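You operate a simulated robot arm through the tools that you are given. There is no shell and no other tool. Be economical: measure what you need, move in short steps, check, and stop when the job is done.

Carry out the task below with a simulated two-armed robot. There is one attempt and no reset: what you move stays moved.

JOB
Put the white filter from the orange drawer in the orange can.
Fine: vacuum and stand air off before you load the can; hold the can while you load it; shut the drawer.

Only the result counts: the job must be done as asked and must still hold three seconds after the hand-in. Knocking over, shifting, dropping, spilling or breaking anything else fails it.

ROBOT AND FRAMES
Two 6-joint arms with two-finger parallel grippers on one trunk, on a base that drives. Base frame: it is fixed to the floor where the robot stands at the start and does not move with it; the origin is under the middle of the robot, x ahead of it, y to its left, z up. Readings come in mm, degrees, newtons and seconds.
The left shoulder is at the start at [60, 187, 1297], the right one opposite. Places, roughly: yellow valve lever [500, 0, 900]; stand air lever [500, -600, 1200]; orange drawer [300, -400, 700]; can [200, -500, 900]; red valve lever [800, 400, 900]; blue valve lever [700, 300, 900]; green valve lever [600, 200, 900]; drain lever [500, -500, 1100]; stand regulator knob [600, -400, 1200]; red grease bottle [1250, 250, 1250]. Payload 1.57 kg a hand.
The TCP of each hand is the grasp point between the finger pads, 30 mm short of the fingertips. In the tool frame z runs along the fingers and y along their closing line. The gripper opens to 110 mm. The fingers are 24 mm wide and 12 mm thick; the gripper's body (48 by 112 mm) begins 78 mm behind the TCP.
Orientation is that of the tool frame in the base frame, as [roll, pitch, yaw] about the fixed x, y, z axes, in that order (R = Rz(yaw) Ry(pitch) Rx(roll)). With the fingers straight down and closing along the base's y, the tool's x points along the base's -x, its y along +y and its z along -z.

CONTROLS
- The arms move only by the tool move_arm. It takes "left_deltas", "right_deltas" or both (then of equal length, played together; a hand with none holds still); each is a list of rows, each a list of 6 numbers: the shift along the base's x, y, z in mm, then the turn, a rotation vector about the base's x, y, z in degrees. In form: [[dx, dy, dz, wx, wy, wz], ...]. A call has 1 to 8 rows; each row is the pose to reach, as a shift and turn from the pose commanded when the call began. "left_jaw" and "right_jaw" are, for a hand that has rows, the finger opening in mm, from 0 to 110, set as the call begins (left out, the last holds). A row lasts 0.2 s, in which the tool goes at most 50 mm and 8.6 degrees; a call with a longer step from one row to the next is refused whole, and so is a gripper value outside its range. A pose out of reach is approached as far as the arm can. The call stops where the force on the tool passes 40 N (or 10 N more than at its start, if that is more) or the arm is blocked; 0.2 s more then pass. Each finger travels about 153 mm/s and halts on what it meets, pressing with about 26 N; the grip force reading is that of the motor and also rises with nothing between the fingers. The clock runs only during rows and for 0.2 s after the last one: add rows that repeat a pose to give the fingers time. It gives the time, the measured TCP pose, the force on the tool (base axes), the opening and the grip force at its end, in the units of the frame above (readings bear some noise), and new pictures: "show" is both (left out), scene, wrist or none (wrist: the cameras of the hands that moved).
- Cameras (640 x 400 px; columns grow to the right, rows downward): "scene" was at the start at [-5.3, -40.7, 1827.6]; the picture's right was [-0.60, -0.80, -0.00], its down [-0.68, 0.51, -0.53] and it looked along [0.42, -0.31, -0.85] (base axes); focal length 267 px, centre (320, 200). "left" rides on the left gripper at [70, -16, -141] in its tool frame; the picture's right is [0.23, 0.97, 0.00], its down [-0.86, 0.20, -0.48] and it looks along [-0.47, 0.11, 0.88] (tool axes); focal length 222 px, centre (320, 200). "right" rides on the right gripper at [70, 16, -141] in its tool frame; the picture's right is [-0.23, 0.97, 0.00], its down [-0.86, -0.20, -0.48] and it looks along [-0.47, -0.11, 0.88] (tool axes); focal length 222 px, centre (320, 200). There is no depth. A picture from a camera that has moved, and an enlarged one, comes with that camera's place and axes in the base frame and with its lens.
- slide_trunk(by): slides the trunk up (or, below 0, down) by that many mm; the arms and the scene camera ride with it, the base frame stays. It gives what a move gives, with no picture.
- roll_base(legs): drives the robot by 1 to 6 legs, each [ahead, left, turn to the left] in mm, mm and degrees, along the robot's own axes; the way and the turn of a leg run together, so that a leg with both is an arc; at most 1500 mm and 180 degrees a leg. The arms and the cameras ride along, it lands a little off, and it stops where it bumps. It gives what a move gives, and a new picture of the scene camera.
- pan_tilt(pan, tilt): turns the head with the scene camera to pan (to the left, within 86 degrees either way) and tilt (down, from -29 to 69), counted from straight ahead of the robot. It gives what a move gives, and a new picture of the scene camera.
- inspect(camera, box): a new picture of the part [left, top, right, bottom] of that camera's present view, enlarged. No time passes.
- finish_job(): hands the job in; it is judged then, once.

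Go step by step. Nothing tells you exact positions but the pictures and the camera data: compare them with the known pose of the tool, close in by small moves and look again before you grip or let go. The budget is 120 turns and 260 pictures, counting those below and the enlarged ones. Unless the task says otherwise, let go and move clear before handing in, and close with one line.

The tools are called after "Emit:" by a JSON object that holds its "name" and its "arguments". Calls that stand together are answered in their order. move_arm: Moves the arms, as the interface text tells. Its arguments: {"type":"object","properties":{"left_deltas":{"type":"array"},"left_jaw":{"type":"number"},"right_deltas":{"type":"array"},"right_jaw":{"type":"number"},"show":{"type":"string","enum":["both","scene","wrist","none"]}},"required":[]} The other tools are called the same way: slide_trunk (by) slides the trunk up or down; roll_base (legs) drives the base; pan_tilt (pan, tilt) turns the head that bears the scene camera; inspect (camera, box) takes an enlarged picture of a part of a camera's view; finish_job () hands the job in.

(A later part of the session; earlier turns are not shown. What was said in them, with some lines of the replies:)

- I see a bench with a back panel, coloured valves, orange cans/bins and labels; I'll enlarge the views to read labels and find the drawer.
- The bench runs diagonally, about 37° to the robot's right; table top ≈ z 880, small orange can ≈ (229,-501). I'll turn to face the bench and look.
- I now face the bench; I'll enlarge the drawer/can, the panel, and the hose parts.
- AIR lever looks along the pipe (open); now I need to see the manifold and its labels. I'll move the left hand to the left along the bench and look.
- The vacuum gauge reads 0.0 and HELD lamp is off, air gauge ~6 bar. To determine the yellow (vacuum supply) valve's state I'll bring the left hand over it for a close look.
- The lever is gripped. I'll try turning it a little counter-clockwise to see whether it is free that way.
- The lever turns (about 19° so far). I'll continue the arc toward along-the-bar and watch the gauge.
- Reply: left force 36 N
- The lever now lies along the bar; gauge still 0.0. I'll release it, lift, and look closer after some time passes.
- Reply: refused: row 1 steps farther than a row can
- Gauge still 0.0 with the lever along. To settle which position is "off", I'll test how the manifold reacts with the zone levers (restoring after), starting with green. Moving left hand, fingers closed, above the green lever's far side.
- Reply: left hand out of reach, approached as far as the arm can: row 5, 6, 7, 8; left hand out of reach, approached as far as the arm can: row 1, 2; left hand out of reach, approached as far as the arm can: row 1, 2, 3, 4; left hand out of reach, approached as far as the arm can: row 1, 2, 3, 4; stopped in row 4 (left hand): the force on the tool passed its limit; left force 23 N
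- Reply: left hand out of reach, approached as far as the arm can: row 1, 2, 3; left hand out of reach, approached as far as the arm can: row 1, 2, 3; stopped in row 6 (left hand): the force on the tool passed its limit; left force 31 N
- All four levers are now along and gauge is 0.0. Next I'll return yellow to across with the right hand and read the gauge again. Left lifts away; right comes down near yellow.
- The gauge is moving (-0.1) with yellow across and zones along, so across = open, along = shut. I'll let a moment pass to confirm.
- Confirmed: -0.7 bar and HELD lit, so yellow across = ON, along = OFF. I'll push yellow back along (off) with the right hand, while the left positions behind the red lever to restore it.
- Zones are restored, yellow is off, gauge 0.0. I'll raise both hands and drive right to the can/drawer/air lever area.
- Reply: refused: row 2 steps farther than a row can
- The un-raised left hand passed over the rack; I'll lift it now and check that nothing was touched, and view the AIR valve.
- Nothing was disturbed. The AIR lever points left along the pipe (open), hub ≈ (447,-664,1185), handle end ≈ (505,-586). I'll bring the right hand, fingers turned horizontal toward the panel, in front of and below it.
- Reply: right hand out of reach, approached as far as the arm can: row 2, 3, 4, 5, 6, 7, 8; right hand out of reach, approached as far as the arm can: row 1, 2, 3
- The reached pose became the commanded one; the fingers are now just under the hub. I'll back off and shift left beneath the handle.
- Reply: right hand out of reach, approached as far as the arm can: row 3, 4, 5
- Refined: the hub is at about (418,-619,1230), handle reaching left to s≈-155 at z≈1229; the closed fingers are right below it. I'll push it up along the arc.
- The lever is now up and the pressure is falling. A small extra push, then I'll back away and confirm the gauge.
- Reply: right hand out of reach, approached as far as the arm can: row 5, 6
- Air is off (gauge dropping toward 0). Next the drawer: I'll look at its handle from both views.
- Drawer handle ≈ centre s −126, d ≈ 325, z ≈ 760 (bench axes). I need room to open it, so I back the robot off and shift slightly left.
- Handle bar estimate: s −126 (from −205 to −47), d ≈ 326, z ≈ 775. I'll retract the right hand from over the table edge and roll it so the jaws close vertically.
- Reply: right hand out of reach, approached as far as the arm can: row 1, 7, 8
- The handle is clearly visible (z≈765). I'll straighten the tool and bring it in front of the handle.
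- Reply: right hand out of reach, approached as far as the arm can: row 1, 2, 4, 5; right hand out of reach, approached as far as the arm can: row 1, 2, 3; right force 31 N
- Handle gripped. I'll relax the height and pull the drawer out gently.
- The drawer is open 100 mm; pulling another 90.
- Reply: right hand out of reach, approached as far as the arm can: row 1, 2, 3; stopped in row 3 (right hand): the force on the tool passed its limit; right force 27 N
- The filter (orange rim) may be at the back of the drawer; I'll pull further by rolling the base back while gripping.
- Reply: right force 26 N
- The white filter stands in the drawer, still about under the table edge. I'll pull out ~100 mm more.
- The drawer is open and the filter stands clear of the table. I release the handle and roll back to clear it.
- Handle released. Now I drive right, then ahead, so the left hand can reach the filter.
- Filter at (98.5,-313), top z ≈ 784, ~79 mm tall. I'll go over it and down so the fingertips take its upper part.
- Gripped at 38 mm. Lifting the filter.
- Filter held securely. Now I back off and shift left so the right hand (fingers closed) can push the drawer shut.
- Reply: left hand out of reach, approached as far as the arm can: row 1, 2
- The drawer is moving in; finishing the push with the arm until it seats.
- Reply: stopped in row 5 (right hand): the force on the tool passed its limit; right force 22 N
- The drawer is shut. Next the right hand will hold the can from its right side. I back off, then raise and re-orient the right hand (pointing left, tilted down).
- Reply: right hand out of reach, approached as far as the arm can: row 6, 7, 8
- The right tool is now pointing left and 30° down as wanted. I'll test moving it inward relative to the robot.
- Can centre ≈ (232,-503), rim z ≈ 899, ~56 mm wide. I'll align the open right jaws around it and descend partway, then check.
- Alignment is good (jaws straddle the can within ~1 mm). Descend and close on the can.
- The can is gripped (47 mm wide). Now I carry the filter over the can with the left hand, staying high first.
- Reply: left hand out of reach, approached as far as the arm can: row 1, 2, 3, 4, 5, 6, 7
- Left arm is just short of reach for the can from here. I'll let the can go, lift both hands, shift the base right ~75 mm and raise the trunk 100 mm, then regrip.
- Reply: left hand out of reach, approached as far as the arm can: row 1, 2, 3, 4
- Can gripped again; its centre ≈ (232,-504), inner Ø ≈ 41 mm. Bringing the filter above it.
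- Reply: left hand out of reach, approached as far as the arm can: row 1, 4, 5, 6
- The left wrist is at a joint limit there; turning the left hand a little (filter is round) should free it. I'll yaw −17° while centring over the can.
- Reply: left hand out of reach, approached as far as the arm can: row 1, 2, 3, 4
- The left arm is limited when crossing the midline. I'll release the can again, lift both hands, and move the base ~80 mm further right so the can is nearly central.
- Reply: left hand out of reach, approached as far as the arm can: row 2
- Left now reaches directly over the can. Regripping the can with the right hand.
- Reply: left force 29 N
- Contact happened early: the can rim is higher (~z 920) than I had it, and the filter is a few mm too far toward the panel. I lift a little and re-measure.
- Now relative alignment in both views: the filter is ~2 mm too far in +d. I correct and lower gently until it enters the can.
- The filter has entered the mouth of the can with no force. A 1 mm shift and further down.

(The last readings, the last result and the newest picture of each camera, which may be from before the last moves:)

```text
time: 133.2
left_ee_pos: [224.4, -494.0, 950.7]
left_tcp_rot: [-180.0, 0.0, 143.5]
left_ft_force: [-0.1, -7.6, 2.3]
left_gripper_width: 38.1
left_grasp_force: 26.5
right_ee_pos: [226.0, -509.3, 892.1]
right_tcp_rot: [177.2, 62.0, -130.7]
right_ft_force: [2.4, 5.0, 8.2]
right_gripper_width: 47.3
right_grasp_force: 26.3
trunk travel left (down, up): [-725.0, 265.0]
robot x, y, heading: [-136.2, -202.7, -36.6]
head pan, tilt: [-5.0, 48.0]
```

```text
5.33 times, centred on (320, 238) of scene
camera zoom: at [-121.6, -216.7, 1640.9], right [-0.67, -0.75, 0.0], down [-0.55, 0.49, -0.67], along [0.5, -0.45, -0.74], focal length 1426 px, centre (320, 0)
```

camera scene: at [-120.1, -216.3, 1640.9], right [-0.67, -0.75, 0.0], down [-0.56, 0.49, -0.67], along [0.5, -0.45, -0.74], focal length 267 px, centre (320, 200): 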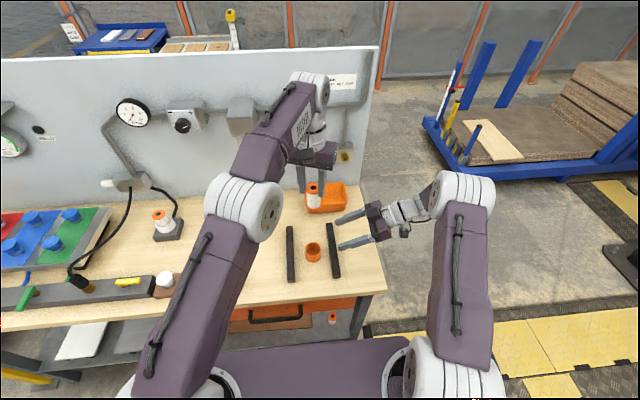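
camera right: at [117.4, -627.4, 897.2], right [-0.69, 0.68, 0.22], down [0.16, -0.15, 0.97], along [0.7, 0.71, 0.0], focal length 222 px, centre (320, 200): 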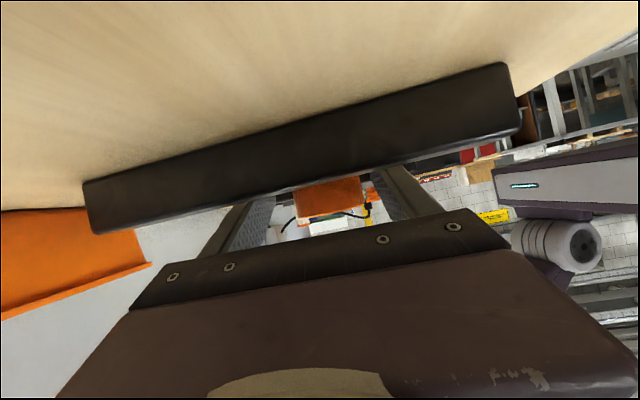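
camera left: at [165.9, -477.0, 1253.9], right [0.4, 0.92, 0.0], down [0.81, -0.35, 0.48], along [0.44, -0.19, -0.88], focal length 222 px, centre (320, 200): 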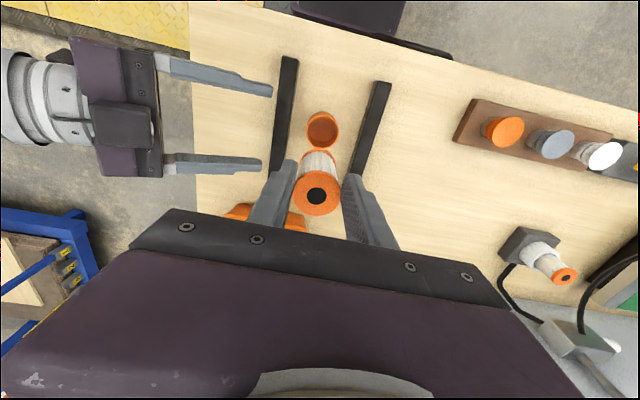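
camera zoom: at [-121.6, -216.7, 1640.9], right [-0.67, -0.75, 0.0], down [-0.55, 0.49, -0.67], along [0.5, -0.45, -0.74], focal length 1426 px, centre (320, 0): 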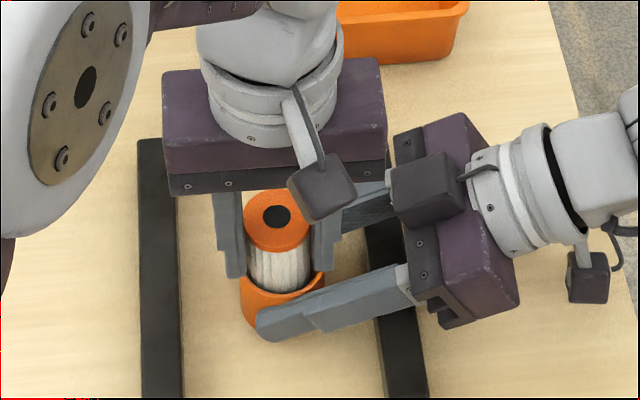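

The filter is ~20 mm inside and guided; the fingertips are at the rim. I release it into the held can.

Emit:
{"name": "move_arm", "arguments": {"left_deltas": [[0, 0, 0, 0, 0, 0], [0, 0, 0, 0, 0, 0], [0, 0, 0, 0, 0, 0]], "left_jaw": 58, "show": "none"}}

Emit:
{"name": "inspect", "arguments": {"camera": "left", "box": [240, 110, 400, 210]}}

Emit:
{"name": "inspect", "arguments": {"camera": "scene", "box": [270, 200, 370, 275]}}

```text
time: 134.0
left_ee_pos: [224.6, -493.1, 949.9]
left_tcp_rot: [179.8, -0.2, 143.4]
left_ft_force: [0.0, -0.1, 0.2]
left_gripper_width: 57.9
left_grasp_force: 0.1
right_ee_pos: [226.0, -511.4, 892.3]
right_tcp_rot: [177.2, 61.9, -130.8]
right_ft_force: [-0.4, 0.7, 8.3]
right_gripper_width: 47.3
right_grasp_force: 26.3
trunk travel left (down, up): [-725.0, 265.0]
robot x, y, heading: [-132.6, -197.4, -36.7]
head pan, tilt: [-5.0, 48.0]
```

```text
4.00 times, centred on (320, 160) of left
camera zoom: at [159.5, -463.6, 1093.4], right [0.4, 0.92, 0.0], down [0.81, -0.35, 0.48], along [0.44, -0.19, -0.88], focal length 888 px, centre (320, 360)
```

zoom: 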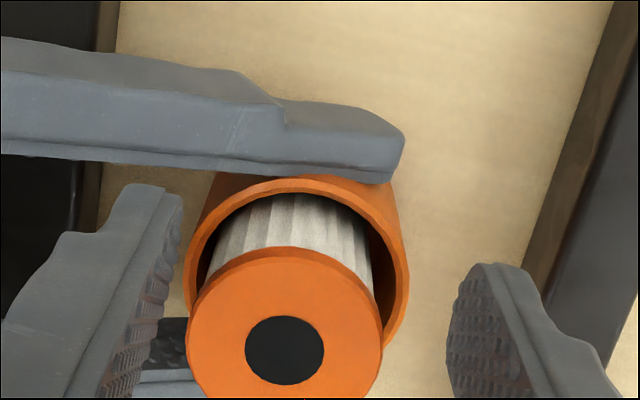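

```text
5.33 times, centred on (320, 238) of scene
camera zoom: at [-121.7, -216.2, 1640.9], right [-0.67, -0.75, 0.0], down [-0.55, 0.49, -0.67], along [0.5, -0.45, -0.74], focal length 1426 px, centre (320, 0)
```

zoom: 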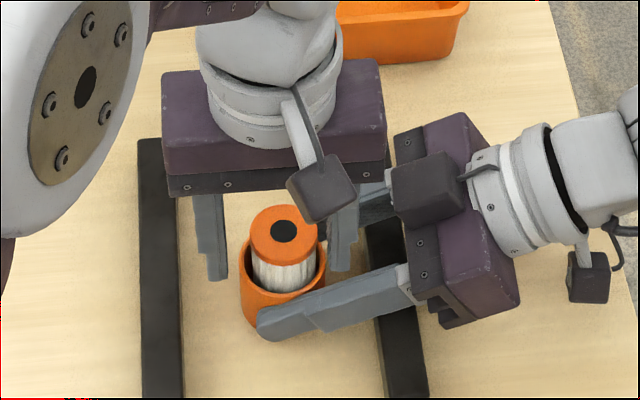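

The filter has dropped onto the can floor and stands inside. Left hand goes straight up and away, then the right lets go.

Emit:
{"name": "move_arm", "arguments": {"left_deltas": [[0, 0, 30, 0, 0, 0], [0, 0, 75, 0, 0, 0], [0, 0, 120, 0, 0, 0], [10, 14, 160, 0, 0, 0], [34, 46, 180, 0, 0, 0], [58, 78, 190, 0, 0, 0]], "show": "none"}}

Emit:
{"name": "move_arm", "arguments": {"right_deltas": [[0, 0, 0, 0, 0, 0], [0, 0, 0, 0, 0, 0], [0, 0, 0, 0, 0, 0]], "right_jaw": 84, "show": "none"}}

Emit:
{"name": "inspect", "arguments": {"camera": "left", "box": [120, 20, 440, 220]}}

```text
time: 135.4
left_ee_pos: [280.8, -415.9, 1140.1]
left_tcp_rot: [179.9, -0.3, 143.3]
left_ft_force: [0.5, -0.1, 0.5]
left_gripper_width: 58.0
left_grasp_force: 0.1
right_ee_pos: [225.5, -510.5, 890.9]
right_tcp_rot: [177.3, 61.9, -130.7]
right_ft_force: [-1.2, 0.3, 6.4]
right_gripper_width: 47.5
right_grasp_force: 26.2
trunk travel left (down, up): [-725.0, 265.0]
robot x, y, heading: [-133.2, -204.0, -36.7]
head pan, tilt: [-5.0, 48.0]
```

```text
time: 136.2
left_ee_pos: [280.2, -419.4, 1139.0]
left_tcp_rot: [179.8, -0.2, 143.4]
left_ft_force: [0.4, 0.0, -0.5]
left_gripper_width: 58.0
left_grasp_force: 0.1
right_ee_pos: [226.3, -511.6, 890.8]
right_tcp_rot: [177.1, 62.1, -130.8]
right_ft_force: [0.7, 0.0, 0.1]
right_gripper_width: 83.9
right_grasp_force: 0.0
trunk travel left (down, up): [-725.0, 265.0]
robot x, y, heading: [-134.4, -203.0, -36.8]
head pan, tilt: [-5.0, 48.0]
```

```text
2.00 times, centred on (280, 120) of left
camera zoom: at [215.3, -388.8, 1282.4], right [0.4, 0.92, 0.0], down [0.81, -0.35, 0.48], along [0.44, -0.19, -0.88], focal length 444 px, centre (400, 360)
```

zoom: 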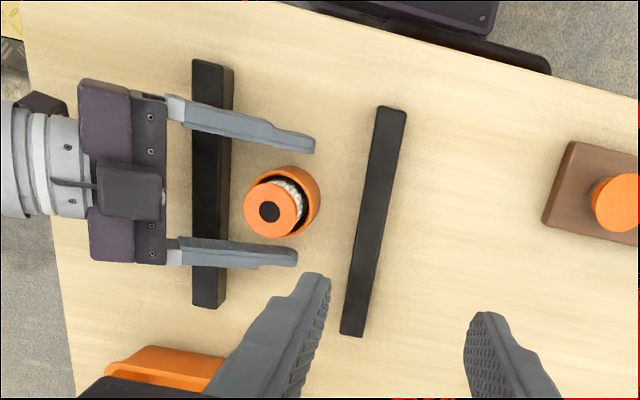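

Can stands with the filter inside. Right hand lifts straight up and moves away.

Emit:
{"name": "move_arm", "arguments": {"right_deltas": [[0, 0, 25, 0, 0, 0], [0, 0, 60, 0, 0, 0], [0, 0, 100, 0, 0, 0], [-24, -32, 130, 0, 0, 0], [-48, -64, 150, 0, 0, 0]], "show": "scene"}}

Emit:
{"name": "inspect", "arguments": {"camera": "left", "box": [190, 80, 310, 155]}}

Emit:
{"name": "inspect", "arguments": {"camera": "scene", "box": [200, 190, 400, 330]}}

```text
time: 137.4
left_ee_pos: [279.7, -418.4, 1139.7]
left_tcp_rot: [179.8, -0.3, 143.4]
left_ft_force: [-0.5, -0.4, -0.7]
left_gripper_width: 57.9
left_grasp_force: 0.1
right_ee_pos: [175.0, -577.1, 1040.2]
right_tcp_rot: [177.1, 62.1, -130.8]
right_ft_force: [-0.9, 0.1, 0.4]
right_gripper_width: 84.2
right_grasp_force: 0.1
trunk travel left (down, up): [-725.0, 265.0]
robot x, y, heading: [-133.9, -200.3, -36.6]
head pan, tilt: [-5.0, 48.0]
camera scene: at [-122.0, -217.9, 1640.9], right [-0.67, -0.75, 0.0], down [-0.55, 0.49, -0.67], along [0.5, -0.44, -0.74], focal length 267 px, centre (320, 200)
```

scene: 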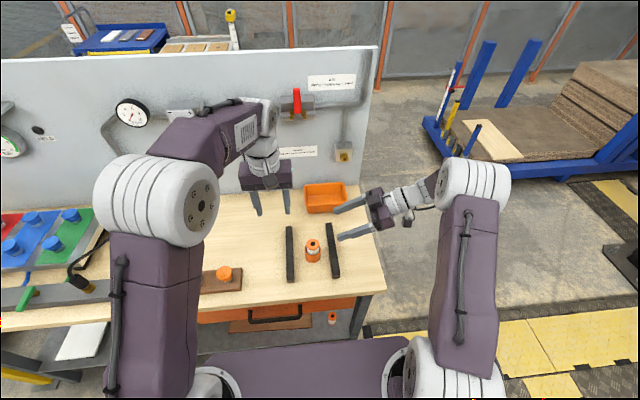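

```text
5.33 times, centred on (250, 118) of left
camera zoom: at [214.2, -389.2, 1282.6], right [0.4, 0.92, 0.0], down [0.81, -0.35, 0.48], along [0.44, -0.19, -0.88], focal length 1185 px, centre (693, 640)
```

zoom: 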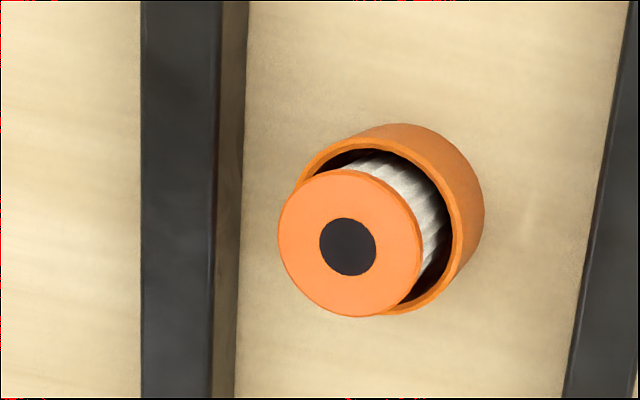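

```text
2.86 times, centred on (300, 260) of scene
camera zoom: at [-122.0, -217.9, 1640.9], right [-0.67, -0.75, 0.0], down [-0.55, 0.49, -0.67], along [0.5, -0.44, -0.74], focal length 764 px, centre (377, 29)
```

zoom: 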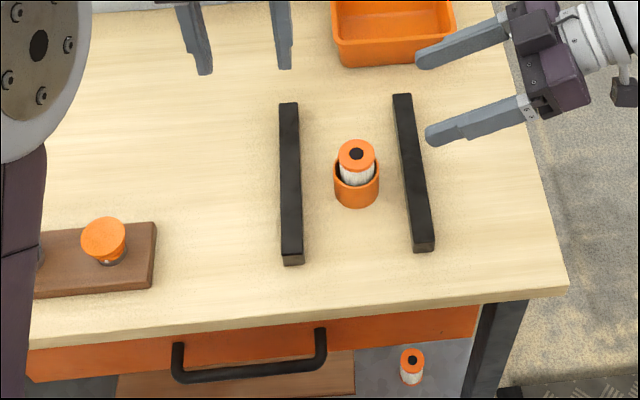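

The white filter now stands in the orange can, and both hands are clear of it. The drawer is pushed shut, the vacuum valve and stand AIR lever are off, and the other valve levers are back as they were. Handing in.

Emit:
{"name": "finish_job", "arguments": {}}

```text
The job is handed in.
```

The job is handed in: the white filter from the orange drawer is standing in the orange can. Vacuum and stand air were off before loading, the right hand held the can throughout, and the drawer is shut.
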